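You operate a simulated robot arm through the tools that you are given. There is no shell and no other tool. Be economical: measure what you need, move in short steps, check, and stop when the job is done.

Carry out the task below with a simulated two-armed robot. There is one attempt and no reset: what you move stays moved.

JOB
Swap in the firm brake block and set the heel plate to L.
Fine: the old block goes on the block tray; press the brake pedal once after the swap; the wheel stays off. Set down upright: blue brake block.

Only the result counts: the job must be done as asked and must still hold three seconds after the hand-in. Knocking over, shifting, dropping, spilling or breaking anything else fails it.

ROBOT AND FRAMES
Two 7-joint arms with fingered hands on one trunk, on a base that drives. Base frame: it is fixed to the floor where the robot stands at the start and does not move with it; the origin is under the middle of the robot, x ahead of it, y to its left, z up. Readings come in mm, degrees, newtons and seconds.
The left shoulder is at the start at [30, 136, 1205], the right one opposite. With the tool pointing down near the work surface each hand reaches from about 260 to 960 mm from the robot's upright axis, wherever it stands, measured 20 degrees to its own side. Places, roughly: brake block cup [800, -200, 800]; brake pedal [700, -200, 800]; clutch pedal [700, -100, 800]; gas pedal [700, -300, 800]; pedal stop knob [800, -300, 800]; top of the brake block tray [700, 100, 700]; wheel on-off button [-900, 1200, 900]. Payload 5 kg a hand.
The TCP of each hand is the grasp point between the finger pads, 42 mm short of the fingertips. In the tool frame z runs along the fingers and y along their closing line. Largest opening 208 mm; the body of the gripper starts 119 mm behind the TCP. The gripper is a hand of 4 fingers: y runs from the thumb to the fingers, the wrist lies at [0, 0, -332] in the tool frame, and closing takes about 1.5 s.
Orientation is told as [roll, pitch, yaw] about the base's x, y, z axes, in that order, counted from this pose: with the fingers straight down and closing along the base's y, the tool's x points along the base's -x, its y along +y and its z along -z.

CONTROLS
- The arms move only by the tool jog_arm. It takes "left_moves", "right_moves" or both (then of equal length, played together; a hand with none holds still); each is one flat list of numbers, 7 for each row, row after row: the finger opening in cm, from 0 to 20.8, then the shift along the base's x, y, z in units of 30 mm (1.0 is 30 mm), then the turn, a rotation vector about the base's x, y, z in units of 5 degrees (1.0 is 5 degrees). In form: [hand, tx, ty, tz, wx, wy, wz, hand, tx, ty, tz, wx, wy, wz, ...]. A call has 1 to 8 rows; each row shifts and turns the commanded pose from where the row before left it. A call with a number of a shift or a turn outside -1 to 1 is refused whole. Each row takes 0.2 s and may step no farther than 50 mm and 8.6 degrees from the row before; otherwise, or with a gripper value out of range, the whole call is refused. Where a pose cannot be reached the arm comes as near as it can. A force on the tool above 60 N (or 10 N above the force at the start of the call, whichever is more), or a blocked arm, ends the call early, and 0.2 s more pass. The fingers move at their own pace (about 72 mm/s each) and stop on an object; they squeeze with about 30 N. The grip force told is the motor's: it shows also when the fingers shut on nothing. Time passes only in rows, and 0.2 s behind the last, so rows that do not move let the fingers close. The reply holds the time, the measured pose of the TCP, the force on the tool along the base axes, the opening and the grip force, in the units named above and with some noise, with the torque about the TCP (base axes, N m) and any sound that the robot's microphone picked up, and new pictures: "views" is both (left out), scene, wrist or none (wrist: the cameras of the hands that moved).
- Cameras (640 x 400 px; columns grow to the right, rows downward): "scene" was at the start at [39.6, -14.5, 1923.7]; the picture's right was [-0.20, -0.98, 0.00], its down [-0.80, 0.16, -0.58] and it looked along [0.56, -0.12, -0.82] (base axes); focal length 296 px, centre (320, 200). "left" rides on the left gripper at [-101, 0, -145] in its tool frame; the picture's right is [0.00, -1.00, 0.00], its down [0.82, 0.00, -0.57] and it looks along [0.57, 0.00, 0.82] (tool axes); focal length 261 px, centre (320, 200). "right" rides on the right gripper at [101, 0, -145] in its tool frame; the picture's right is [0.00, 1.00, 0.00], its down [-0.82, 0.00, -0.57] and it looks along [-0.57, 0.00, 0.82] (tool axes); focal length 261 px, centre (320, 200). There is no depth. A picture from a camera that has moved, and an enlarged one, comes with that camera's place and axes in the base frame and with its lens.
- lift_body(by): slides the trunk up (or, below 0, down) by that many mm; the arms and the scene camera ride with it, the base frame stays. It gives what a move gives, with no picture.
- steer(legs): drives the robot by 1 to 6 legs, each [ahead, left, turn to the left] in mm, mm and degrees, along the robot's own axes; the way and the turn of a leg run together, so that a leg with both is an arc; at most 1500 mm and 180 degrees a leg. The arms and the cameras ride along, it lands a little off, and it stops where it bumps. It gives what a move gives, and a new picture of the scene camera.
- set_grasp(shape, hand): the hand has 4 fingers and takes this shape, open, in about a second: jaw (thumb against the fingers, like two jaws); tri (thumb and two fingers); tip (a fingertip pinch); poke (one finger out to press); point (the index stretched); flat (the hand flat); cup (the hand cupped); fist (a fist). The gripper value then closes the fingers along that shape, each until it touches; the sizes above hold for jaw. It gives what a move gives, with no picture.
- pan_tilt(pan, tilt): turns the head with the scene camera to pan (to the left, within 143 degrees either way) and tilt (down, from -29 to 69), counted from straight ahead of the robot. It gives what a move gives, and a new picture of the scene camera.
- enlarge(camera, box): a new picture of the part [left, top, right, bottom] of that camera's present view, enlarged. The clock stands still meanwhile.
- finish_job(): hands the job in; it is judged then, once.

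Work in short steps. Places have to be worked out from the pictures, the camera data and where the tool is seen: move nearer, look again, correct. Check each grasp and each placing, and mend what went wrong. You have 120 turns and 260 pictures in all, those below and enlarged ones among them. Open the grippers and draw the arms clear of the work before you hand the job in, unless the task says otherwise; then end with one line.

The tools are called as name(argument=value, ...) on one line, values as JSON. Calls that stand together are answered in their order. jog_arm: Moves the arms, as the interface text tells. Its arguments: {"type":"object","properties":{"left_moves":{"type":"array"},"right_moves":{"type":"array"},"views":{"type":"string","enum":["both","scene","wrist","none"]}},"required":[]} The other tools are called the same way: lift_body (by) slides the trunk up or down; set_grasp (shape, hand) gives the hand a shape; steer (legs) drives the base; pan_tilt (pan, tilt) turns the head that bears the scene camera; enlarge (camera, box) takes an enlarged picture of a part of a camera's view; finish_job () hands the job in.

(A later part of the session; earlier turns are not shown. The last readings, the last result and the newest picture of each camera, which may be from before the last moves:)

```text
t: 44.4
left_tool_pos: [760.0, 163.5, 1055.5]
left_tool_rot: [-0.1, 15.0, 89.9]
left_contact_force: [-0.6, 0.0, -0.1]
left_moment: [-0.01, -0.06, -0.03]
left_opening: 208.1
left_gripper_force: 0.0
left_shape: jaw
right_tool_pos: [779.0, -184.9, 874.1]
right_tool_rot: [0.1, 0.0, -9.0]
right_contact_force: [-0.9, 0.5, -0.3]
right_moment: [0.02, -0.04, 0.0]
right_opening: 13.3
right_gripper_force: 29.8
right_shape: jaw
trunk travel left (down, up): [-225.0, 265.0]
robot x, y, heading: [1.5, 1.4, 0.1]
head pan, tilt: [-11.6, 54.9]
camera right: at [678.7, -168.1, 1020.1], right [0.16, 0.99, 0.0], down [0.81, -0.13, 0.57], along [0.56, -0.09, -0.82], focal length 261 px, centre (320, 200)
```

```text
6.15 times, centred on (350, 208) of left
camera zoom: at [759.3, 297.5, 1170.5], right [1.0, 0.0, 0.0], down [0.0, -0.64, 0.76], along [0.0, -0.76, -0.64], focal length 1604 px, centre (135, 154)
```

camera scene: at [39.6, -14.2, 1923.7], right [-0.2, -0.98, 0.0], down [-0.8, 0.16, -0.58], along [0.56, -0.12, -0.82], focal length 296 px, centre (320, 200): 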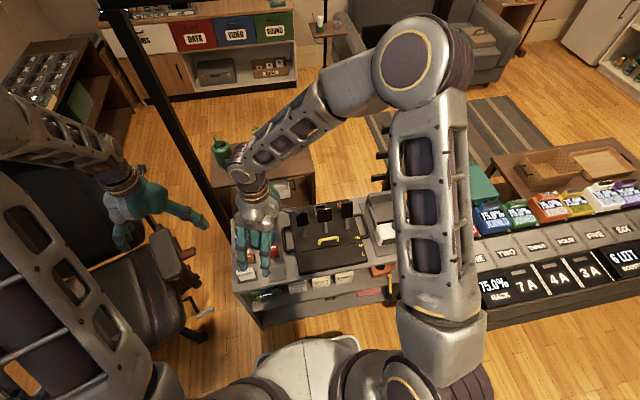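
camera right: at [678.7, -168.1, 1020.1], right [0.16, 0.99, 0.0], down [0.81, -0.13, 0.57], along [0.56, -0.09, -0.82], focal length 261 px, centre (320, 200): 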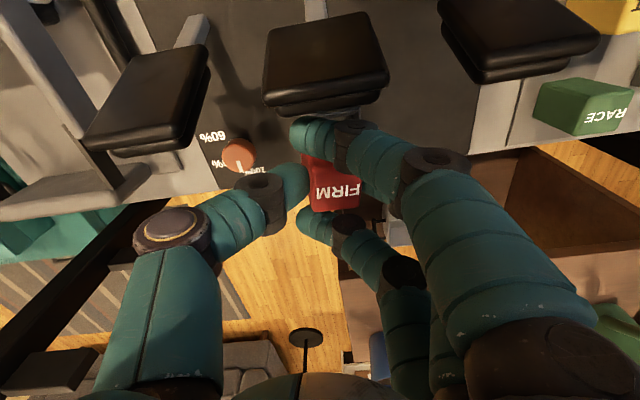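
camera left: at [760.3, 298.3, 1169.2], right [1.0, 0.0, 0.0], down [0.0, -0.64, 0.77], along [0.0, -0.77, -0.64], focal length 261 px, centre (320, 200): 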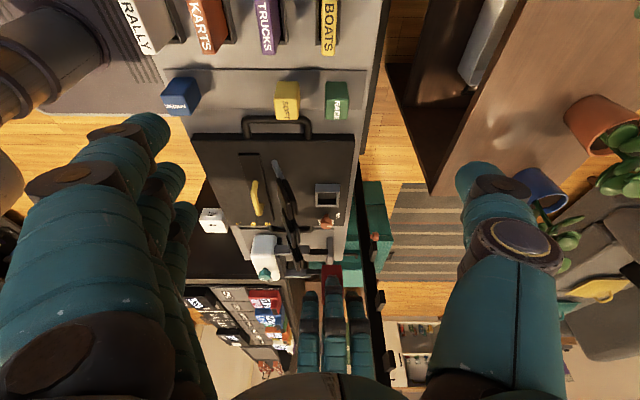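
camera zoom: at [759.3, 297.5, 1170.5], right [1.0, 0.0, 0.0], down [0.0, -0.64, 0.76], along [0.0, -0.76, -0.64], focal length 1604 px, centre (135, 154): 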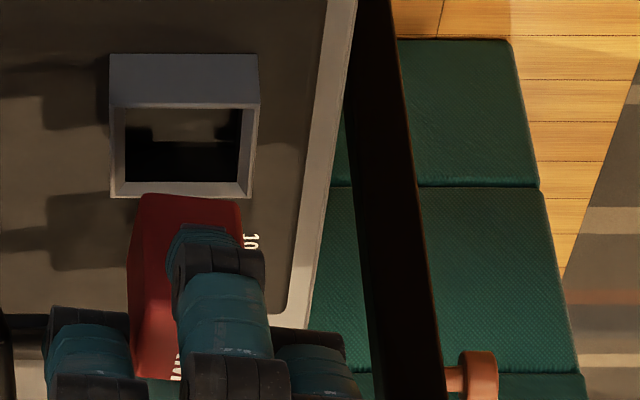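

The left view shows that my yaw correction was wrong: the slope seen in the right camera comes from a roll of about 13°, with the top leaning to +y. I'll undo the yaw, roll +13°, and check in the scene camera.

jog_arm(right_moves=[2, 0, 0, 0.5, 0, 0, 0.9, 2, 0, 0, 0, 0, 0, 0.9, 2, 0.1, 0.08, 0, 0.9, 0, 0, 2, 0, 0, 0, 0.9, 0, 0, 2, 0, 0, 0, 0.8, 0, 0, 2, 0, 0, 0, 0, 0, 0], views="none")

enlarge(camera="scene", box=[290, 160, 360, 220])

enlarge(camera="left", box=[325, 175, 375, 240])

enlarge(camera="right", box=[230, 80, 430, 240])

```text
t: 45.8
left_tool_pos: [761.4, 163.4, 1056.1]
left_tool_rot: [0.0, 14.9, 90.1]
left_contact_force: [-0.6, 0.8, -0.3]
left_moment: [-0.07, -0.01, 0.01]
left_opening: 207.6
left_gripper_force: 0.0
left_shape: jaw
right_tool_pos: [782.2, -178.5, 888.9]
right_tool_rot: [13.0, 0.1, 0.0]
right_contact_force: [-0.1, 0.5, -1.2]
right_moment: [-0.08, -0.03, 0.02]
right_opening: 13.5
right_gripper_force: 30.3
right_shape: jaw
trunk travel left (down, up): [-225.0, 265.0]
robot x, y, heading: [-0.8, 0.3, -0.3]
head pan, tilt: [-11.6, 54.9]
```

```text
6.67 times, centred on (325, 190) of scene
camera zoom: at [39.7, -13.5, 1923.7], right [-0.2, -0.98, 0.0], down [-0.8, 0.16, -0.58], along [0.56, -0.12, -0.82], focal length 1974 px, centre (287, 267)
```

zoom: 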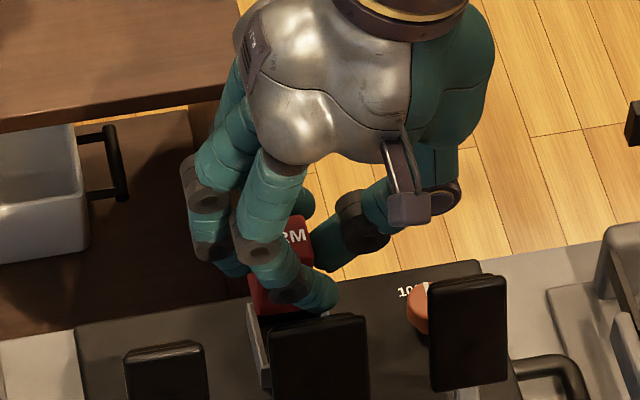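

```text
6.15 times, centred on (350, 208) of left
camera zoom: at [759.8, 298.2, 1169.9], right [1.0, 0.0, 0.0], down [0.0, -0.64, 0.76], along [0.0, -0.76, -0.64], focal length 1604 px, centre (135, 154)
```

zoom: 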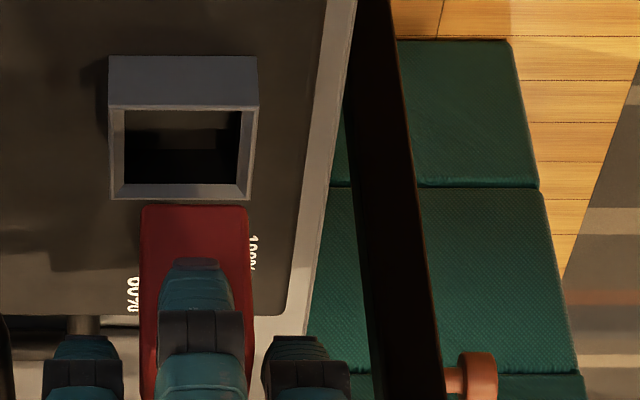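

```text
2.50 times, centred on (330, 160) of right
camera zoom: at [680.9, -210.7, 1031.1], right [0.0, 0.97, 0.23], down [0.82, -0.13, 0.56], along [0.57, 0.18, -0.8], focal length 652 px, centre (295, 300)
```

zoom: 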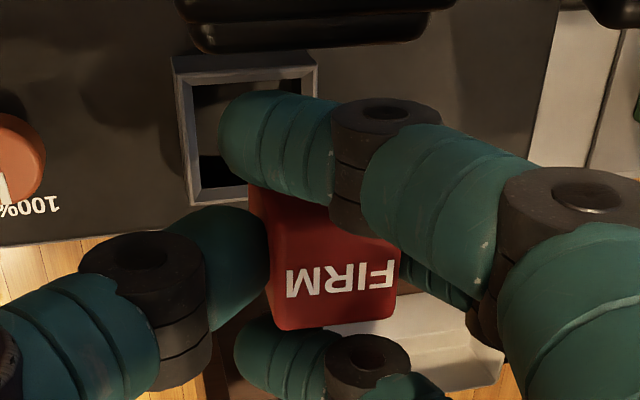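

The block is now upright and square, with its centre at about [780.5,-167] against the cup at [778,-171]. I'll shift (-2.5,-4) and descend about 40 mm to just above the rim.

jog_arm(right_moves=[2, -0.08, -0.13, -0.5, 0, 0, 0, 2, 0, 0, -0.5, 0, 0, 0, 2, 0, 0, -0.3, 0, 0, 0, 2, 0, 0, 0, 0, 0, 0], views="none")

enlarge(camera="left", box=[325, 175, 375, 240])

enlarge(camera="right", box=[230, 80, 430, 240])

```text
t: 46.8
left_tool_pos: [760.7, 164.0, 1055.1]
left_tool_rot: [0.0, 15.0, 90.0]
left_contact_force: [0.2, -0.1, 0.1]
left_moment: [0.01, -0.01, 0.02]
left_opening: 208.2
left_gripper_force: 0.0
left_shape: jaw
right_tool_pos: [779.6, -183.1, 849.1]
right_tool_rot: [13.0, 0.0, 0.0]
right_contact_force: [0.2, 0.6, -0.6]
right_moment: [-0.05, 0.0, 0.0]
right_opening: 13.5
right_gripper_force: 29.4
right_shape: jaw
trunk travel left (down, up): [-225.0, 265.0]
robot x, y, heading: [-1.6, 1.4, 0.1]
head pan, tilt: [-11.6, 54.9]
```

```text
6.15 times, centred on (350, 208) of left
camera zoom: at [759.8, 297.6, 1170.1], right [1.0, 0.0, 0.0], down [0.0, -0.64, 0.76], along [0.0, -0.76, -0.64], focal length 1604 px, centre (135, 154)
```

zoom: 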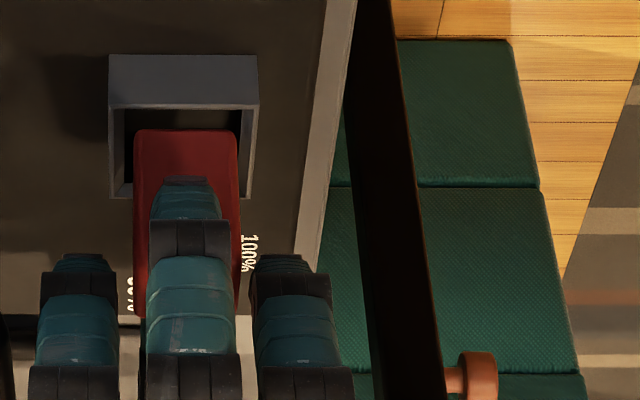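

```text
2.50 times, centred on (330, 160) of right
camera zoom: at [678.5, -216.0, 992.0], right [0.0, 0.97, 0.22], down [0.82, -0.13, 0.56], along [0.57, 0.18, -0.8], focal length 652 px, centre (295, 300)
```

zoom: 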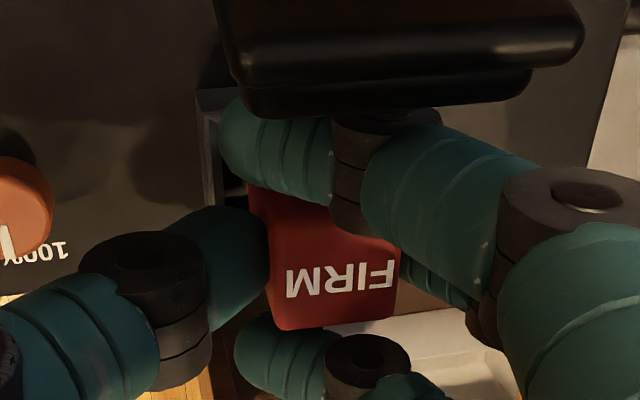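

Block and cup align well in the side view. I'll descend slowly with small corrections, watching the force.

jog_arm(right_moves=[2, -0.04, -0.03, -0.2, 0, 0, 0, 2, 0, 0, -0.2, 0, 0, 0, 2, 0, 0, 0, 0, 0, 0], views="none")

enlarge(camera="left", box=[325, 175, 375, 240])

```text
t: 47.6
left_tool_pos: [761.6, 163.8, 1055.3]
left_tool_rot: [0.1, 15.0, 89.9]
left_contact_force: [0.3, -0.3, -0.4]
left_moment: [0.01, -0.01, 0.01]
left_opening: 207.8
left_gripper_force: 0.1
left_shape: jaw
right_tool_pos: [778.3, -184.7, 837.8]
right_tool_rot: [12.9, 0.0, 0.0]
right_contact_force: [1.0, -1.4, -0.4]
right_moment: [-0.03, 0.01, -0.01]
right_opening: 13.2
right_gripper_force: 29.7
right_shape: jaw
trunk travel left (down, up): [-225.0, 265.0]
robot x, y, heading: [0.4, -2.7, 0.2]
head pan, tilt: [-11.6, 54.9]
```

```text
6.15 times, centred on (350, 208) of left
camera zoom: at [759.9, 297.3, 1170.1], right [1.0, 0.0, 0.0], down [0.0, -0.64, 0.76], along [0.0, -0.76, -0.64], focal length 1604 px, centre (135, 154)
```

zoom: 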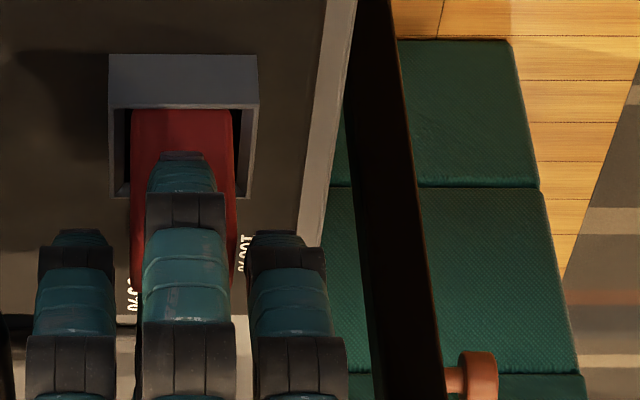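

Centred, and the bottom is now at the rim plane with no contact. I'll continue down in small steps.

jog_arm(right_moves=[2, 0, 0, -0.15, 0, 0, 0, 2, 0, 0, -0.15, 0, 0, 0, 2, 0, 0, 0, 0, 0, 0], views="none")

enlarge(camera="left", box=[325, 175, 375, 240])

```text
t: 48.4
left_tool_pos: [761.1, 164.4, 1055.1]
left_tool_rot: [-0.1, 15.0, 90.0]
left_contact_force: [0.4, 0.2, 0.2]
left_moment: [-0.02, 0.04, 0.03]
left_opening: 207.7
left_gripper_force: 0.0
left_shape: jaw
right_tool_pos: [777.1, -184.4, 828.0]
right_tool_rot: [13.1, 0.0, 0.0]
right_contact_force: [0.0, -2.7, -0.7]
right_moment: [-0.1, 0.04, 0.04]
right_opening: 13.3
right_gripper_force: 30.2
right_shape: jaw
trunk travel left (down, up): [-225.0, 265.0]
robot x, y, heading: [-0.6, -0.6, -0.0]
head pan, tilt: [-11.6, 54.9]
```

```text
6.15 times, centred on (350, 208) of left
camera zoom: at [759.9, 297.3, 1170.1], right [1.0, 0.0, 0.0], down [0.0, -0.64, 0.76], along [0.0, -0.76, -0.64], focal length 1604 px, centre (135, 154)
```

zoom: 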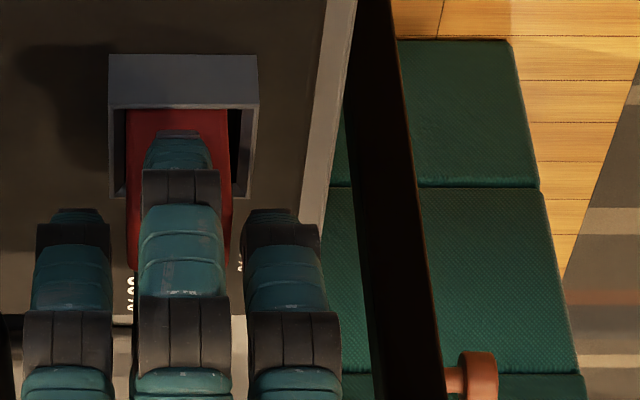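

The block has entered the cup and sits slightly to the -x side. I'll correct by (+2,-1) and lower on.

jog_arm(right_moves=[2, 0.07, -0.04, -0.1, 0, 0, 0, 2, 0, 0, -0.15, 0, 0, 0, 2, 0, 0, 0, 0, 0, 0], views="none")

enlarge(camera="left", box=[325, 175, 375, 240])

```text
t: 49.2
left_tool_pos: [761.5, 162.9, 1055.6]
left_tool_rot: [-0.1, 14.9, 90.0]
left_contact_force: [0.3, -0.4, -0.8]
left_moment: [0.01, 0.01, 0.0]
left_opening: 208.0
left_gripper_force: 0.0
left_shape: jaw
right_tool_pos: [779.1, -186.1, 823.1]
right_tool_rot: [13.0, -0.2, 0.0]
right_contact_force: [-0.6, 0.4, 7.6]
right_moment: [0.12, 0.04, -0.01]
right_opening: 13.9
right_gripper_force: 30.0
right_shape: jaw
trunk travel left (down, up): [-225.0, 265.0]
robot x, y, heading: [0.9, 1.5, -0.1]
head pan, tilt: [-11.6, 54.9]
```

```text
6.15 times, centred on (350, 208) of left
camera zoom: at [759.6, 297.5, 1170.3], right [1.0, 0.0, 0.0], down [0.0, -0.64, 0.76], along [0.0, -0.76, -0.64], focal length 1604 px, centre (135, 154)
```

zoom: 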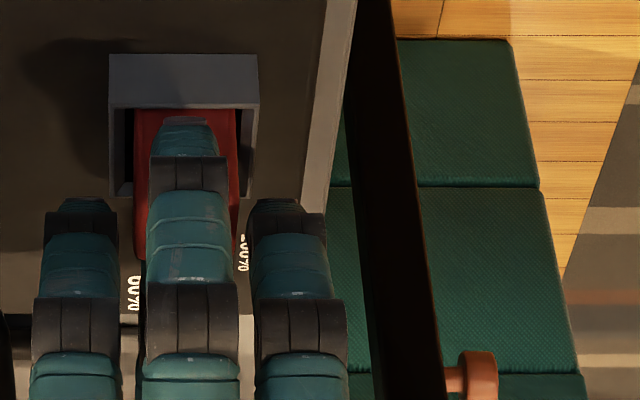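

There is light contact of 7.6 N. I'll press 3 mm further to see whether it seats.

jog_arm(right_moves=[2, 0, 0, -0.1, 0, 0, 0, 2, 0, 0, 0, 0, 0, 0], views="wrist")

enlarge(camera="right", box=[230, 100, 430, 240])

```text
t: 49.8
left_tool_pos: [759.0, 162.6, 1057.5]
left_tool_rot: [-0.1, 15.1, 90.0]
left_contact_force: [0.5, 0.9, 0.2]
left_moment: [-0.03, -0.02, -0.02]
left_opening: 207.8
left_gripper_force: 0.0
left_shape: jaw
right_tool_pos: [779.8, -186.2, 820.4]
right_tool_rot: [13.0, -0.1, 0.1]
right_contact_force: [-0.6, -2.5, 23.2]
right_moment: [0.43, 0.04, -0.01]
right_opening: 14.9
right_gripper_force: 30.6
right_shape: jaw
trunk travel left (down, up): [-225.0, 265.0]
robot x, y, heading: [-1.3, -1.1, 0.1]
head pan, tilt: [-11.6, 54.9]
camera right: at [678.1, -218.4, 962.4], right [0.0, 0.97, 0.22], down [0.82, -0.13, 0.56], along [0.57, 0.18, -0.8], focal length 261 px, centre (320, 200)
```

right: 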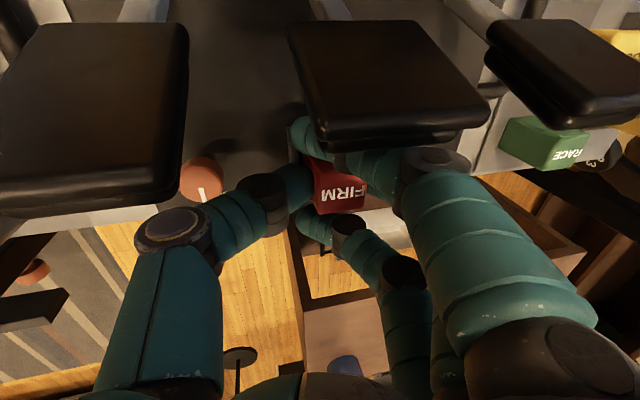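

```text
2.86 times, centred on (330, 170) of right
camera zoom: at [678.1, -218.4, 962.4], right [0.0, 0.97, 0.22], down [0.82, -0.13, 0.56], along [0.57, 0.18, -0.8], focal length 745 px, centre (291, 286)
```

zoom: 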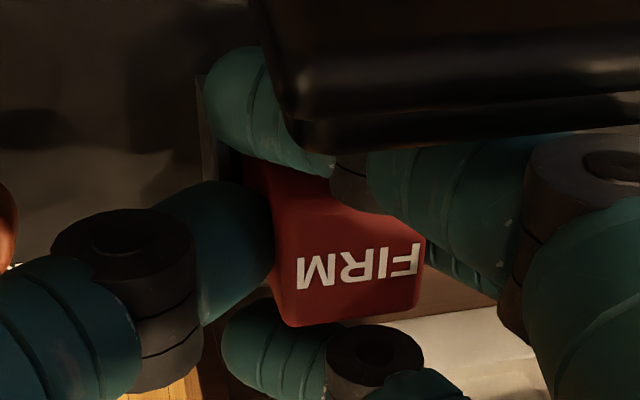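

The block has reached the cup floor and has slid a bit in the grip. I'll back off 2 mm and open gently to let it settle.

jog_arm(right_moves=[2, 0, 0, 0.07, 0, 0, 0, 3, 0, 0, 0, 0, 0, 0, 4, 0, 0, 0, 0, 0, 0, 5, 0, 0, 0, 0, 0, 0, 6, 0, 0, 0, 0, 0, 0, 6.5, 0, 0, 0, 0, 0, 0, 6.5, 0, 0, 0, 0, 0, 0], views="wrist")

enlarge(camera="right", box=[230, 100, 430, 240])

enlarge(camera="left", box=[325, 175, 375, 240])

```text
t: 51.4
left_tool_pos: [761.0, 164.4, 1055.5]
left_tool_rot: [0.1, 14.9, 90.0]
left_contact_force: [-0.3, -0.1, 0.1]
left_moment: [0.0, 0.01, -0.02]
left_opening: 207.7
left_gripper_force: 0.0
left_shape: jaw
right_tool_pos: [779.2, -186.7, 819.8]
right_tool_rot: [13.1, 0.0, 0.0]
right_contact_force: [0.5, 0.6, 0.1]
right_moment: [0.01, -0.01, -0.02]
right_opening: 64.0
right_gripper_force: 0.1
right_shape: jaw
trunk travel left (down, up): [-225.0, 265.0]
robot x, y, heading: [1.7, -2.6, 0.1]
head pan, tilt: [-11.6, 54.9]
camera right: at [678.4, -218.5, 962.2], right [0.0, 0.97, 0.23], down [0.82, -0.13, 0.56], along [0.57, 0.18, -0.8], focal length 261 px, centre (320, 200)
```

right: 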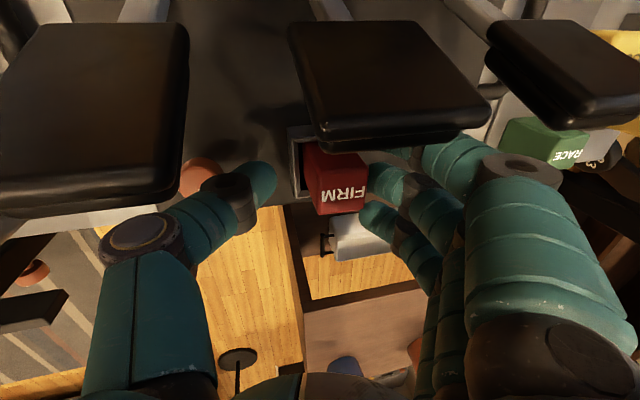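

```text
2.86 times, centred on (330, 170) of right
camera zoom: at [678.4, -218.5, 962.2], right [0.0, 0.97, 0.23], down [0.82, -0.13, 0.56], along [0.57, 0.18, -0.8], focal length 745 px, centre (291, 286)
```

zoom: 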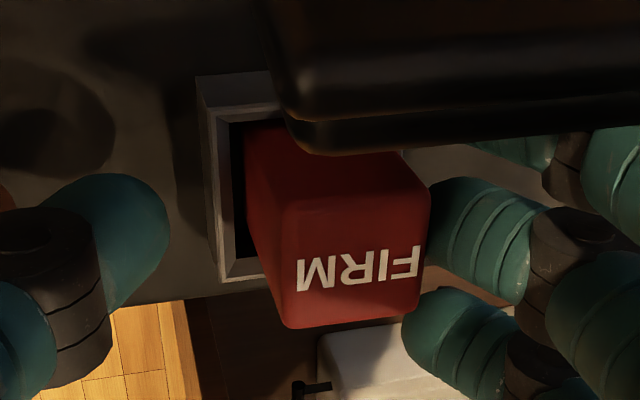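

```text
6.15 times, centred on (350, 208) of left
camera zoom: at [760.1, 297.4, 1169.9], right [1.0, 0.0, 0.0], down [0.0, -0.64, 0.76], along [0.0, -0.76, -0.64], focal length 1604 px, centre (135, 154)
```

zoom: 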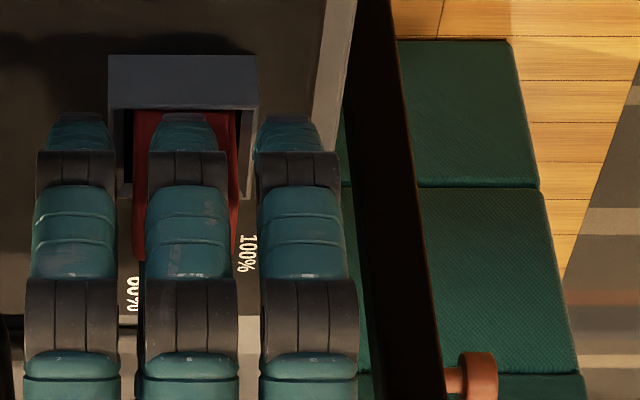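

FIRM is standing in the cup and released. I'll raise the hand straight up, undo the roll, and verify.

jog_arm(right_moves=[6.5, 0, 0, 0.5, 0, 0, 0, 6.5, 0, 0, 1, 0, 0, 0, 6.5, 0, 0, 1, 0, 0, 0, 6.5, 0, 0, 1, 0, 0, 0, 6.5, 0, 0, 1, -0.9, 0, 0, 6.5, 0, 0, 1, -0.9, 0, 0, 6.5, 0, 0, 1, -0.8, 0, 0], views="wrist")

enlarge(camera="right", box=[230, 20, 430, 160])

enlarge(camera="left", box=[150, 60, 390, 240])

```text
t: 53.0
left_tool_pos: [761.4, 165.1, 1055.5]
left_tool_rot: [-0.1, 15.1, 90.0]
left_contact_force: [-0.3, 0.7, 0.5]
left_moment: [-0.1, -0.08, 0.01]
left_opening: 207.7
left_gripper_force: 0.1
left_shape: jaw
right_tool_pos: [778.2, -185.9, 1016.2]
right_tool_rot: [-0.1, 0.0, 0.0]
right_contact_force: [-0.5, 0.1, -1.0]
right_moment: [-0.06, -0.07, 0.01]
right_opening: 64.4
right_gripper_force: 0.0
right_shape: jaw
trunk travel left (down, up): [-225.0, 265.0]
robot x, y, heading: [1.5, -1.6, 0.1]
head pan, tilt: [-11.6, 54.9]
camera right: at [676.4, -185.2, 1162.2], right [0.0, 1.0, 0.0], down [0.82, 0.0, 0.57], along [0.57, 0.0, -0.82], focal length 261 px, centre (320, 200)
```

right: 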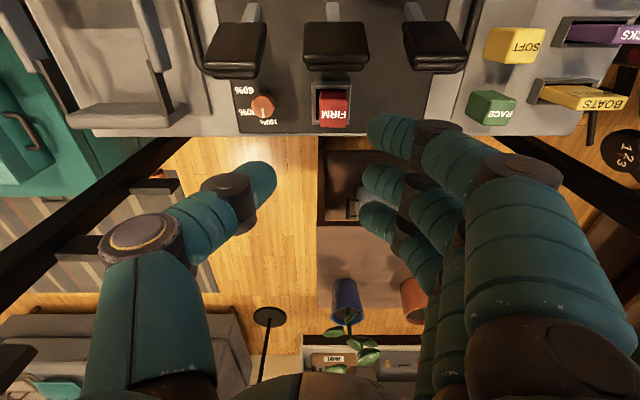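

```text
2.86 times, centred on (330, 90) of right
camera zoom: at [676.4, -185.2, 1162.2], right [0.0, 1.0, 0.0], down [0.82, 0.0, 0.57], along [0.57, 0.0, -0.82], focal length 745 px, centre (291, 514)
```

zoom: 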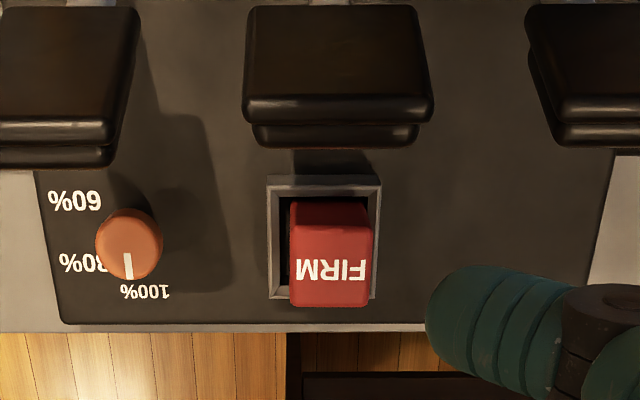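

```text
2.22 times, centred on (270, 150) of left
camera zoom: at [759.3, 298.3, 1170.4], right [1.0, 0.0, 0.0], down [0.0, -0.64, 0.76], along [0.0, -0.76, -0.64], focal length 579 px, centre (431, 311)
```

zoom: 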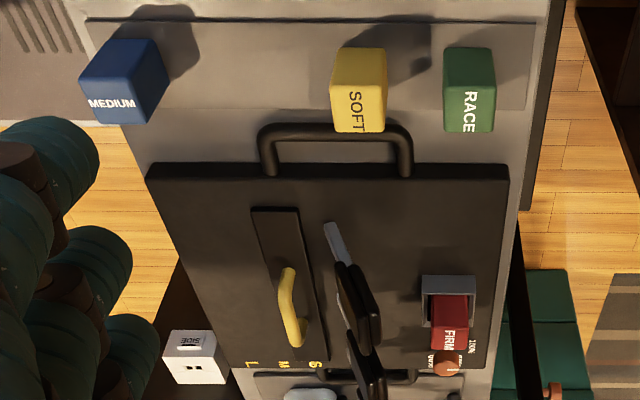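

FIRM is well seated, the knob is untouched, and MEDIUM is upright on the tray. Next is the pedal press. I'll see how the "point" shape looks, using the left camera to watch the right hand.

set_grasp(shape="point", hand="right")

enlarge(camera="left", box=[220, 180, 440, 400])

enlarge(camera="right", box=[0, 0, 640, 400])

enlarge(camera="scene", box=[260, 110, 400, 250])

```text
t: 53.9
left_tool_pos: [761.2, 162.4, 1056.0]
left_tool_rot: [0.1, 15.0, 90.1]
left_contact_force: [-0.6, -0.8, 0.6]
left_moment: [0.01, 0.0, 0.02]
left_opening: 207.7
left_gripper_force: 0.1
left_shape: jaw
right_tool_pos: [778.0, -185.8, 1016.1]
right_tool_rot: [-0.1, 0.0, 0.0]
right_contact_force: [-0.5, 0.4, 0.1]
right_moment: [0.09, -0.02, 0.02]
right_opening: 202.1
right_gripper_force: 0.3
right_shape: point
trunk travel left (down, up): [-225.0, 265.0]
robot x, y, heading: [1.2, 2.6, 0.3]
head pan, tilt: [-11.6, 54.9]
```

```text
1.82 times, centred on (330, 290) of left
camera zoom: at [759.7, 297.5, 1170.2], right [1.0, 0.0, 0.0], down [0.0, -0.64, 0.76], along [0.0, -0.76, -0.64], focal length 474 px, centre (302, 36)
```

zoom: 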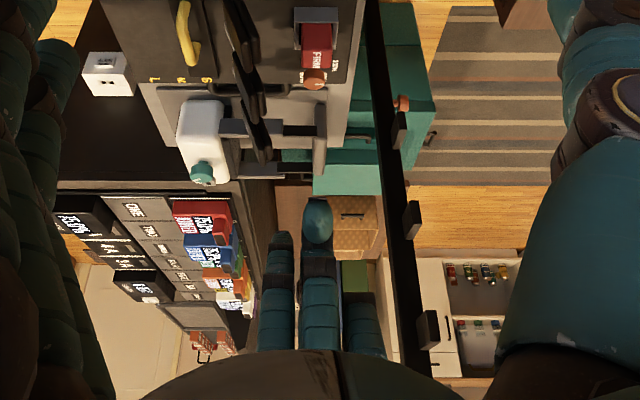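

```text
1.00 times, centred on (320, 200) of right (not enlarged: the box is as wide or as high as the picture)
camera zoom: at [677.2, -186.0, 1161.4], right [0.0, 1.0, 0.0], down [0.82, 0.0, 0.57], along [0.57, 0.0, -0.82], focal length 261 px, centre (320, 200)
```

zoom: 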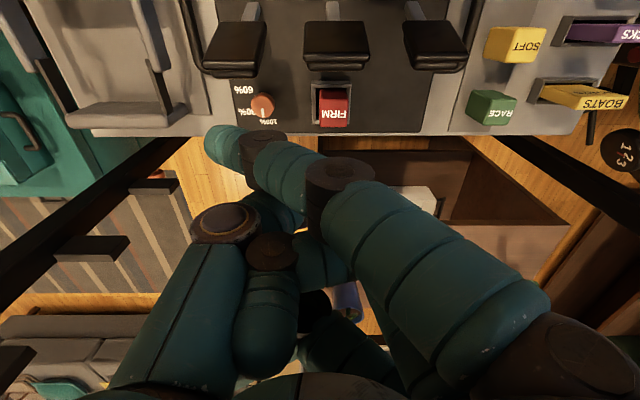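

```text
2.86 times, centred on (330, 180) of scene
camera zoom: at [39.4, -14.4, 1923.7], right [-0.2, -0.98, 0.0], down [-0.8, 0.16, -0.58], along [0.56, -0.12, -0.82], focal length 846 px, centre (291, 257)
```

zoom: 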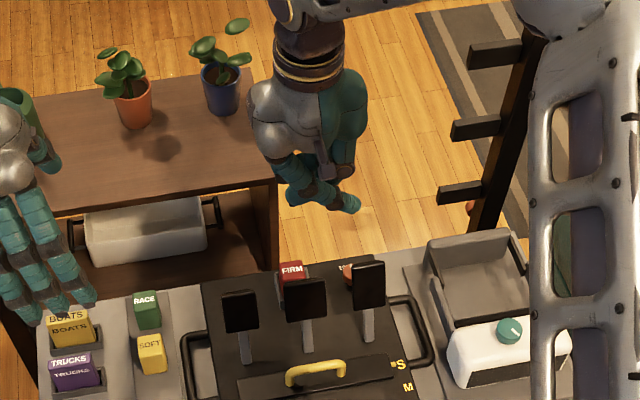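

The index in "point" is off-axis. I'll look at the "flat" shape instead.

set_grasp(shape="flat", hand="right")

enlarge(camera="left", box=[220, 180, 440, 400])

enlarge(camera="right", box=[0, 0, 640, 400])

enlarge(camera="scene", box=[260, 110, 400, 250])

```text
t: 54.8
left_tool_pos: [761.8, 164.5, 1055.0]
left_tool_rot: [0.0, 15.0, 90.0]
left_contact_force: [0.5, 0.6, -0.4]
left_moment: [0.01, 0.03, 0.01]
left_opening: 207.7
left_gripper_force: 0.1
left_shape: jaw
right_tool_pos: [778.6, -187.1, 1016.2]
right_tool_rot: [0.1, 0.0, 0.0]
right_contact_force: [0.0, -0.4, -0.5]
right_moment: [-0.04, 0.03, -0.01]
right_opening: 201.6
right_gripper_force: 0.2
right_shape: flat
trunk travel left (down, up): [-225.0, 265.0]
robot x, y, heading: [1.6, -2.0, 0.3]
head pan, tilt: [-11.6, 54.9]
```

```text
1.82 times, centred on (330, 290) of left
camera zoom: at [759.8, 297.4, 1170.1], right [1.0, 0.0, 0.0], down [0.0, -0.64, 0.76], along [0.0, -0.76, -0.64], focal length 474 px, centre (302, 36)
```

zoom: 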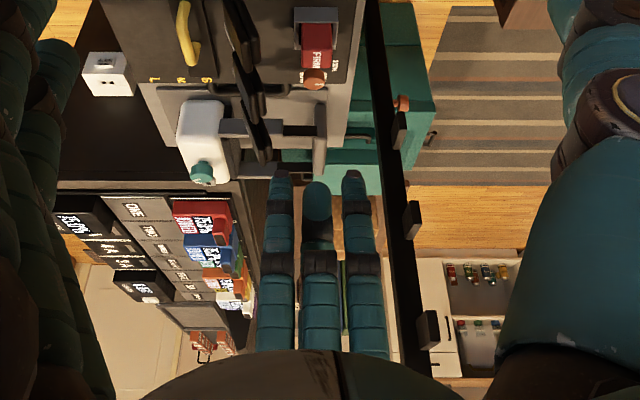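

```text
1.00 times, centred on (320, 200) of right (not enlarged: the box is as wide or as high as the picture)
camera zoom: at [677.4, -186.2, 1161.3], right [0.0, 1.0, 0.0], down [0.82, 0.0, 0.57], along [0.57, 0.0, -0.82], focal length 261 px, centre (320, 200)
```

zoom: 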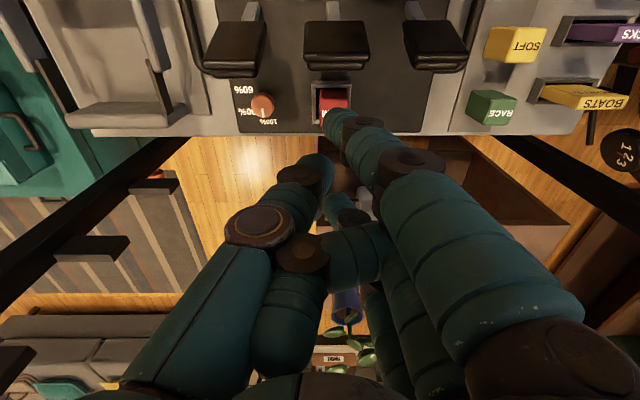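

```text
2.86 times, centred on (330, 180) of scene
camera zoom: at [39.7, -14.5, 1923.7], right [-0.2, -0.98, 0.0], down [-0.8, 0.16, -0.58], along [0.56, -0.12, -0.82], focal length 846 px, centre (291, 257)
```

zoom: 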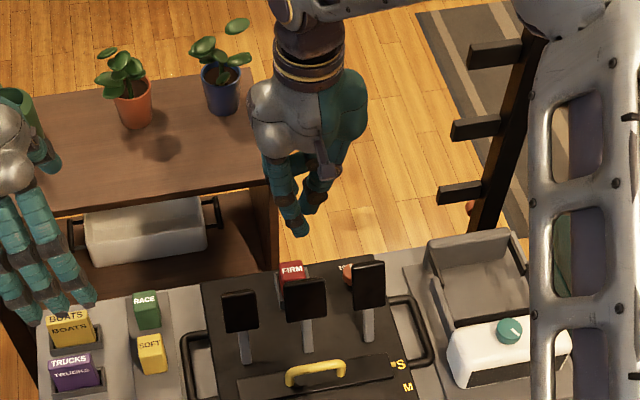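

Flat gives vertical blade-like fingers: the front finger's outer face is about 47 mm ahead of the TCP, with its tip about 59 mm below and about 12 mm to +y. I'll move back over the pedals and come down in front of the brake pad, on the robot side.

jog_arm(right_moves=[20, -1, 0.15, 0, 0, 0, 0, 20, -1, 0, 0, 0, 0, 0, 20, -1, 0, 0, 0, 0, 0, 20, -1, 0, 0, 0, 0, 0, 20, -1, 0, 0, 0, 0, 0, 20, -1, 0, 0, 0, 0, 0, 20, -0.8, 0, 0, 0, 0, 0], views="none")

jog_arm(right_moves=[20, 0, 0, -1, 0, 0, 0, 20, 0, 0, -1, 0, 0, 0, 20, 0, 0, -1, 0, 0, 0, 20, 0, 0, -0.3, 0, 0, 0], views="both")

enlarge(camera="left", box=[200, 120, 400, 300])

enlarge(camera="scene", box=[260, 160, 400, 280])

```text
t: 56.4
left_tool_pos: [761.0, 164.0, 1056.2]
left_tool_rot: [0.0, 15.1, 90.0]
left_contact_force: [-0.8, 0.0, 0.4]
left_moment: [0.01, -0.04, 0.02]
left_opening: 207.7
left_gripper_force: 0.0
left_shape: jaw
right_tool_pos: [573.8, -181.4, 1016.1]
right_tool_rot: [0.1, 0.0, 0.0]
right_contact_force: [0.5, 0.9, 0.9]
right_moment: [0.0, 0.0, -0.03]
right_opening: 201.8
right_gripper_force: 0.2
right_shape: flat
trunk travel left (down, up): [-225.0, 265.0]
robot x, y, heading: [-0.1, 1.5, -0.1]
head pan, tilt: [-11.6, 54.9]
```

```text
t: 57.4
left_tool_pos: [761.2, 163.5, 1056.6]
left_tool_rot: [0.0, 15.0, 90.0]
left_contact_force: [0.3, 0.0, 0.3]
left_moment: [-0.01, -0.04, 0.01]
left_opening: 207.7
left_gripper_force: 0.1
left_shape: jaw
right_tool_pos: [575.0, -181.7, 917.2]
right_tool_rot: [-0.1, -0.1, 0.1]
right_contact_force: [-0.2, -0.8, 0.0]
right_moment: [-0.07, 0.01, -0.01]
right_opening: 201.8
right_gripper_force: 0.0
right_shape: flat
trunk travel left (down, up): [-225.0, 265.0]
robot x, y, heading: [1.4, -2.9, 0.1]
head pan, tilt: [-11.6, 54.9]
camera scene: at [39.1, -14.5, 1923.7], right [-0.2, -0.98, 0.0], down [-0.8, 0.16, -0.58], along [0.56, -0.12, -0.82], focal length 296 px, centre (320, 200)
camera right: at [473.4, -180.9, 1061.5], right [0.0, 1.0, 0.0], down [0.82, 0.0, 0.57], along [0.57, 0.0, -0.82], focal length 261 px, centre (320, 200)
```

scene: 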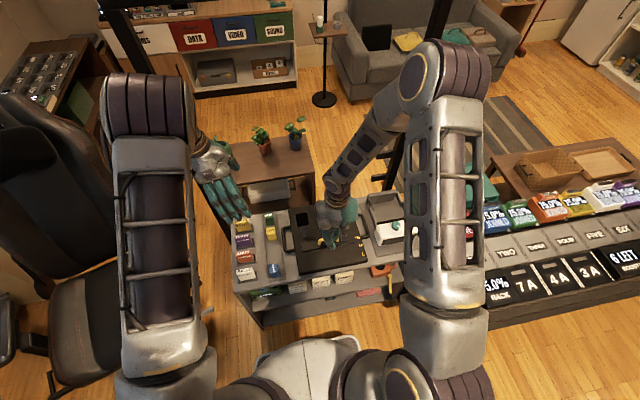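
right: 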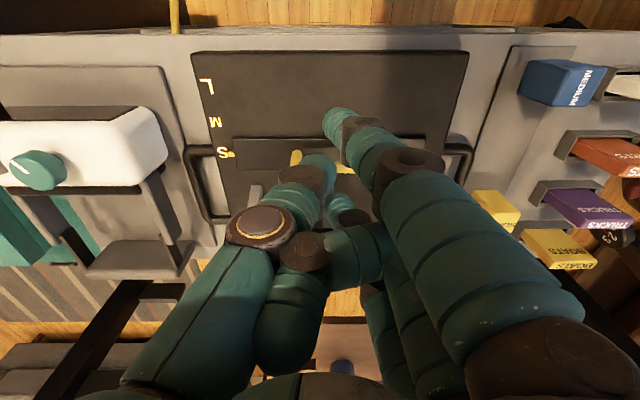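

```text
2.22 times, centred on (300, 210) of left
camera zoom: at [759.5, 297.3, 1170.3], right [1.0, 0.0, 0.0], down [0.0, -0.64, 0.76], along [0.0, -0.76, -0.64], focal length 579 px, centre (364, 178)
```

zoom: 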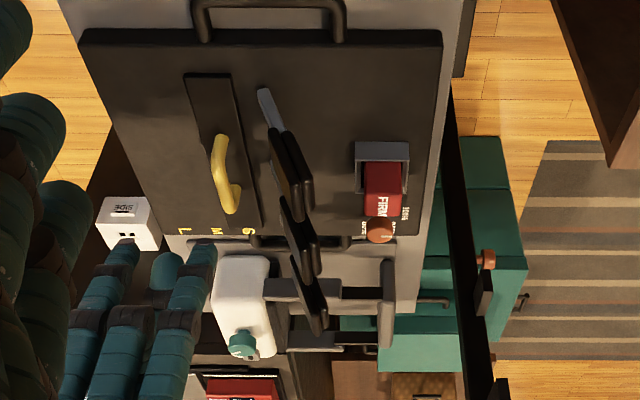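

```text
3.33 times, centred on (330, 220) of scene
camera zoom: at [39.1, -14.5, 1923.7], right [-0.2, -0.98, 0.0], down [-0.8, 0.16, -0.58], along [0.56, -0.12, -0.82], focal length 987 px, centre (287, 133)
```

zoom: 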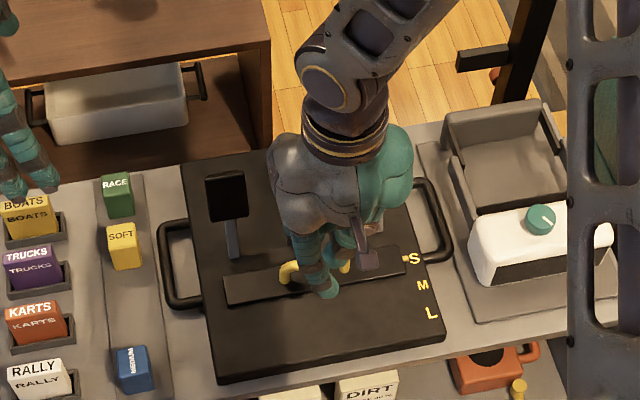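

The hand is in front of the brake pad. I'll advance 45 mm towards it.

jog_arm(right_moves=[20, 0.75, 0, 0, 0, 0, 0, 20, 0.75, 0, 0, 0, 0, 0, 20, 0, 0, 0, 0, 0, 0], views="none")

enlarge(camera="left", box=[230, 150, 370, 280])

enlarge(camera="right", box=[200, 60, 480, 260])

```text
t: 58.2
left_tool_pos: [760.7, 163.0, 1056.3]
left_tool_rot: [0.0, 15.1, 89.9]
left_contact_force: [0.0, -0.9, -0.4]
left_moment: [-0.02, -0.02, -0.03]
left_opening: 207.7
left_gripper_force: 0.1
left_shape: jaw
right_tool_pos: [619.1, -180.9, 915.3]
right_tool_rot: [0.0, -0.1, 0.0]
right_contact_force: [-0.4, -0.8, 0.1]
right_moment: [0.0, -0.03, 0.01]
right_opening: 201.9
right_gripper_force: 0.0
right_shape: flat
trunk travel left (down, up): [-225.0, 265.0]
robot x, y, heading: [2.0, 0.9, 0.0]
head pan, tilt: [-11.6, 54.9]
```

```text
3.08 times, centred on (300, 215) of left
camera zoom: at [759.6, 297.5, 1170.2], right [1.0, 0.0, 0.0], down [0.0, -0.64, 0.76], along [0.0, -0.76, -0.64], focal length 802 px, centre (382, 154)
```

zoom: 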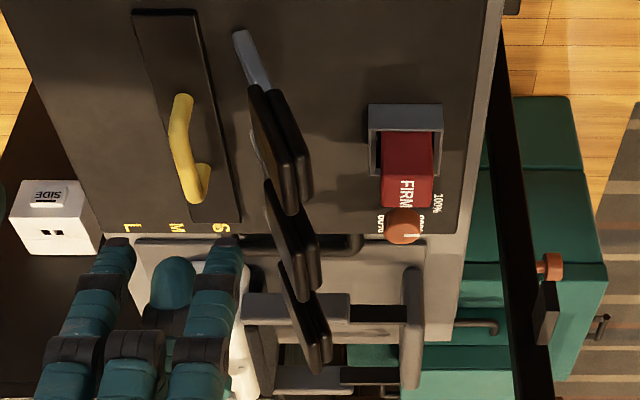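

```text
2.00 times, centred on (340, 160) of right
camera zoom: at [518.2, -180.6, 1061.2], right [0.0, 1.0, 0.0], down [0.82, 0.0, 0.57], along [0.57, 0.0, -0.82], focal length 521 px, centre (280, 280)
```

zoom: 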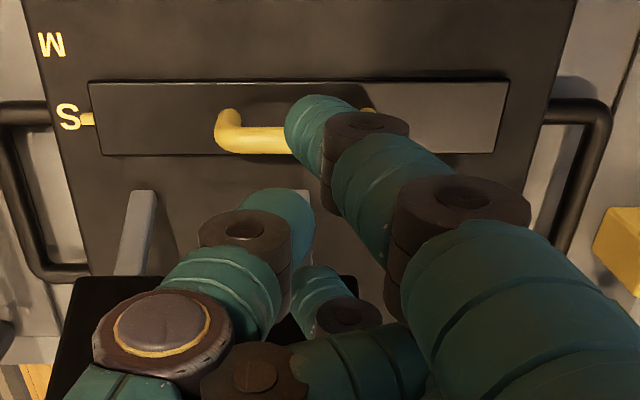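

The gap to the pad face is about 25 mm and the tip is level with the pad centre. I'll lower 12 mm and approach in small steps.

jog_arm(right_moves=[20, 0, 0, -0.4, 0, 0, 0, 20, 0.6, 0, 0, 0, 0, 0, 20, 0, 0, 0, 0, 0, 0], views="none")

enlarge(camera="left", box=[230, 150, 370, 280])

```text
t: 59.0
left_tool_pos: [760.2, 163.4, 1055.3]
left_tool_rot: [0.0, 15.0, 90.0]
left_contact_force: [0.0, 0.6, 0.5]
left_moment: [0.0, -0.01, 0.01]
left_opening: 207.8
left_gripper_force: 0.0
left_shape: jaw
right_tool_pos: [637.3, -181.5, 903.8]
right_tool_rot: [0.1, 0.0, 0.1]
right_contact_force: [-0.5, 0.5, -0.3]
right_moment: [-0.03, -0.07, -0.01]
right_opening: 201.7
right_gripper_force: 0.1
right_shape: flat
trunk travel left (down, up): [-225.0, 265.0]
robot x, y, heading: [2.9, -1.3, -0.1]
head pan, tilt: [-11.6, 54.9]
```

```text
3.08 times, centred on (300, 215) of left
camera zoom: at [759.5, 297.6, 1170.3], right [1.0, 0.0, 0.0], down [0.0, -0.64, 0.76], along [0.0, -0.76, -0.64], focal length 802 px, centre (382, 154)
```

zoom: 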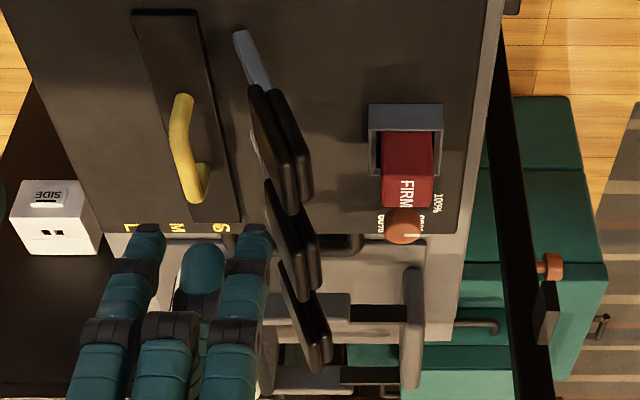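

Gap about 6 mm. I'll push forward in one slow motion and watch the force and movement.

jog_arm(right_moves=[20, 0.2, 0, 0, 0, 0, 0, 20, 0.2, 0, 0, 0, 0, 0, 20, 0.2, 0, 0, 0, 0, 0, 20, 0.2, 0, 0, 0, 0, 0, 20, 0.2, 0, 0, 0, 0, 0], views="none")

enlarge(camera="left", box=[230, 150, 370, 280])

```text
t: 60.2
left_tool_pos: [761.4, 163.0, 1055.9]
left_tool_rot: [0.0, 15.0, 90.0]
left_contact_force: [0.2, -0.1, -0.2]
left_moment: [-0.04, -0.04, 0.03]
left_opening: 207.8
left_gripper_force: 0.0
left_shape: jaw
right_tool_pos: [667.4, -181.1, 904.4]
right_tool_rot: [0.0, 0.1, 0.0]
right_contact_force: [-6.2, 0.3, 2.1]
right_moment: [0.05, 0.27, 0.15]
right_opening: 201.5
right_gripper_force: 0.1
right_shape: flat
trunk travel left (down, up): [-225.0, 265.0]
robot x, y, heading: [1.2, -1.2, 0.1]
head pan, tilt: [-11.6, 54.9]
heard: click
```

```text
3.08 times, centred on (300, 215) of left
camera zoom: at [759.3, 297.5, 1170.4], right [1.0, 0.0, 0.0], down [0.0, -0.64, 0.76], along [0.0, -0.76, -0.64], focal length 802 px, centre (382, 154)
```

zoom: 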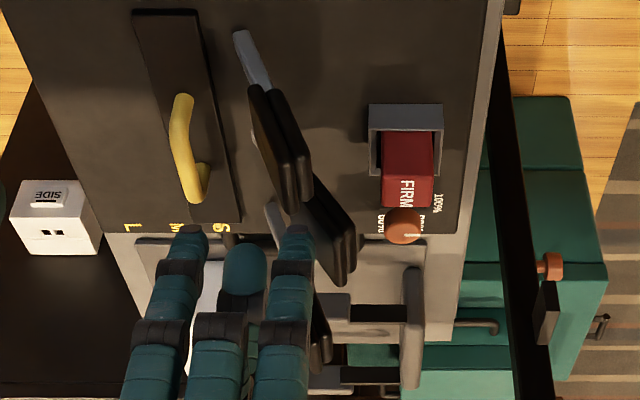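

A click was heard and the brake pad swung forward, so the press registered. I'll release by backing straight off, then rise.

jog_arm(right_moves=[20, -0.5, 0, 0, 0, 0, 0, 20, -0.7, 0, 0, 0, 0, 0, 20, -1, 0, 0, 0, 0, 0, 20, -1, 0, 0, 0, 0, 0, 20, 0, 0, 1, 0, 0, 0, 20, 0, 0, 1, 0, 0, 0], views="none")

enlarge(camera="left", box=[200, 100, 400, 280])

enlarge(camera="right", box=[0, 0, 640, 400])

```text
t: 61.6
left_tool_pos: [760.3, 163.9, 1056.5]
left_tool_rot: [0.0, 15.0, 90.0]
left_contact_force: [-0.4, 0.5, 0.4]
left_moment: [-0.06, -0.07, 0.06]
left_opening: 208.0
left_gripper_force: 0.1
left_shape: jaw
right_tool_pos: [571.2, -181.6, 962.1]
right_tool_rot: [0.0, -0.1, 0.0]
right_contact_force: [-1.2, -0.1, 0.1]
right_moment: [-0.1, -0.11, 0.02]
right_opening: 201.8
right_gripper_force: 0.0
right_shape: flat
trunk travel left (down, up): [-225.0, 265.0]
robot x, y, heading: [-0.2, 1.5, -0.0]
head pan, tilt: [-11.6, 54.9]
```

```text
2.22 times, centred on (300, 190) of left
camera zoom: at [759.1, 297.7, 1170.6], right [1.0, 0.0, 0.0], down [0.0, -0.64, 0.76], along [0.0, -0.76, -0.64], focal length 579 px, centre (364, 222)
```

zoom: 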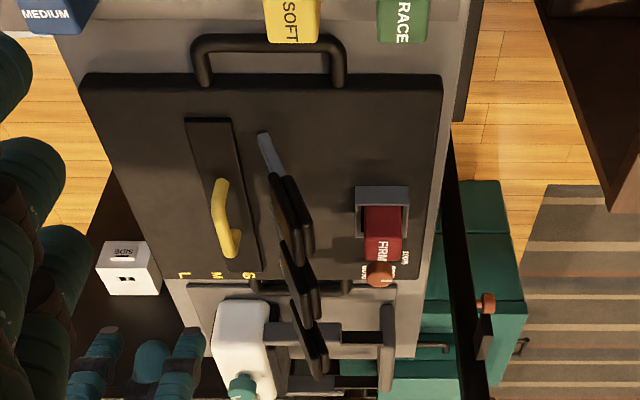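

```text
1.00 times, centred on (320, 200) of right (not enlarged: the box is as wide or as high as the picture)
camera zoom: at [470.5, -181.6, 1108.7], right [0.0, 1.0, 0.0], down [0.82, 0.0, 0.57], along [0.57, 0.0, -0.82], focal length 261 px, centre (320, 200)
```

zoom: 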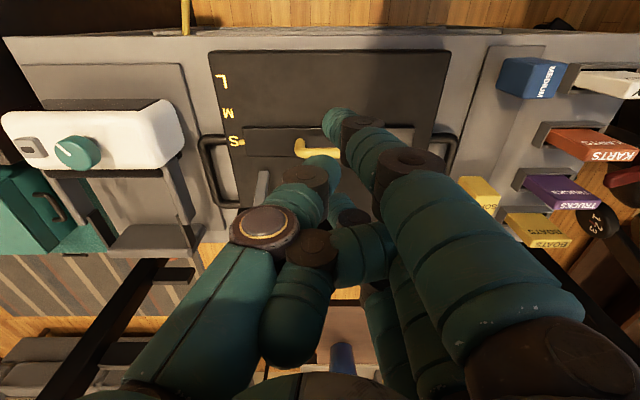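

The pedal is back, FIRM is upright, and the brake has been pressed once. Now the heel plate: I'll move the hand aside and zoom in to measure the handle and the S/M/L marks.

jog_arm(right_moves=[20, -0.8, -1, 0.5, 0, 0, 0, 20, -0.8, -1, 0.5, 0, 0, 0, 20, -0.8, -1, 0, 0, 0, 0], views="none")

set_grasp(shape="tip", hand="right")

enlarge(camera="right", box=[240, 20, 540, 220])

enlarge(camera="left", box=[210, 120, 330, 220])

enlarge(camera="scene", box=[270, 190, 390, 280])

```text
t: 62.4
left_tool_pos: [761.2, 162.3, 1056.3]
left_tool_rot: [0.0, 15.1, 89.9]
left_contact_force: [0.0, -1.0, 0.6]
left_moment: [0.14, -0.05, 0.03]
left_opening: 207.8
left_gripper_force: 0.1
left_shape: jaw
right_tool_pos: [500.7, -272.7, 996.2]
right_tool_rot: [0.1, -0.1, 0.1]
right_contact_force: [0.1, -0.1, 0.1]
right_moment: [0.03, -0.09, -0.01]
right_opening: 201.7
right_gripper_force: 0.1
right_shape: flat
trunk travel left (down, up): [-225.0, 265.0]
robot x, y, heading: [2.4, 1.3, -0.0]
head pan, tilt: [-11.6, 54.9]
```

```text
t: 63.3
left_tool_pos: [761.5, 163.2, 1055.4]
left_tool_rot: [0.0, 15.1, 90.0]
left_contact_force: [0.2, -0.1, -0.5]
left_moment: [0.02, 0.0, -0.03]
left_opening: 207.6
left_gripper_force: 0.0
left_shape: jaw
right_tool_pos: [500.7, -271.6, 994.9]
right_tool_rot: [0.0, 0.0, -0.1]
right_contact_force: [-0.1, 0.8, 0.3]
right_moment: [0.01, -0.02, -0.02]
right_opening: 207.9
right_gripper_force: 0.1
right_shape: tip
trunk travel left (down, up): [-225.0, 265.0]
robot x, y, heading: [-0.8, 1.9, -0.0]
head pan, tilt: [-11.6, 54.9]
```

```text
2.00 times, centred on (390, 120) of right
camera zoom: at [400.2, -271.6, 1141.0], right [0.0, 1.0, 0.0], down [0.82, 0.0, 0.57], along [0.57, 0.0, -0.82], focal length 521 px, centre (180, 360)
```

zoom: 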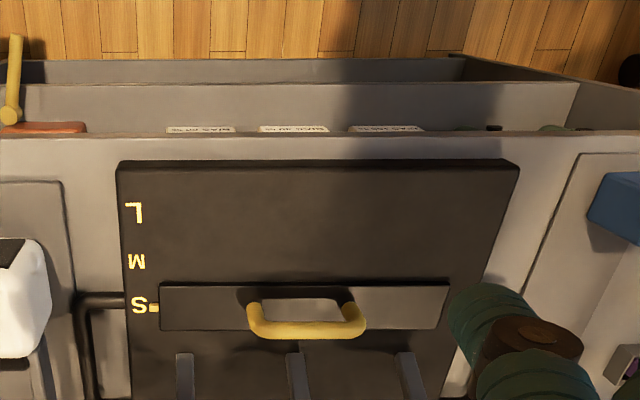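

```text
4.00 times, centred on (270, 170) of left
camera zoom: at [759.7, 297.2, 1170.2], right [1.0, 0.0, 0.0], down [0.0, -0.64, 0.76], along [0.0, -0.76, -0.64], focal length 1043 px, centre (520, 320)
```

zoom: 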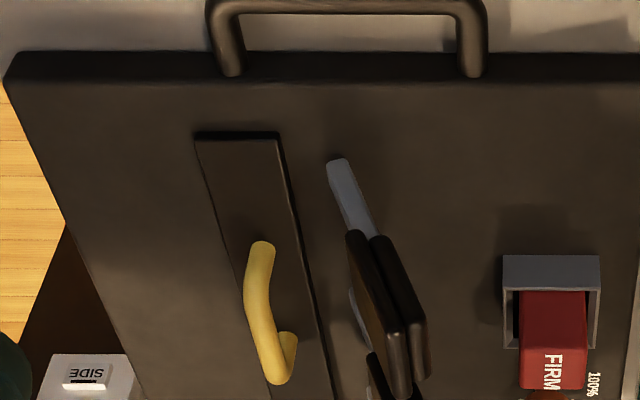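

```text
4.44 times, centred on (330, 235) of scene
camera zoom: at [39.4, -14.7, 1923.7], right [-0.2, -0.98, 0.0], down [-0.8, 0.16, -0.58], along [0.56, -0.12, -0.82], focal length 1316 px, centre (276, 44)
```

zoom: 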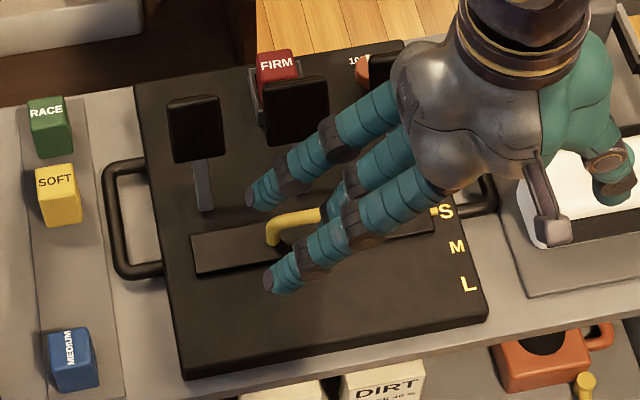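

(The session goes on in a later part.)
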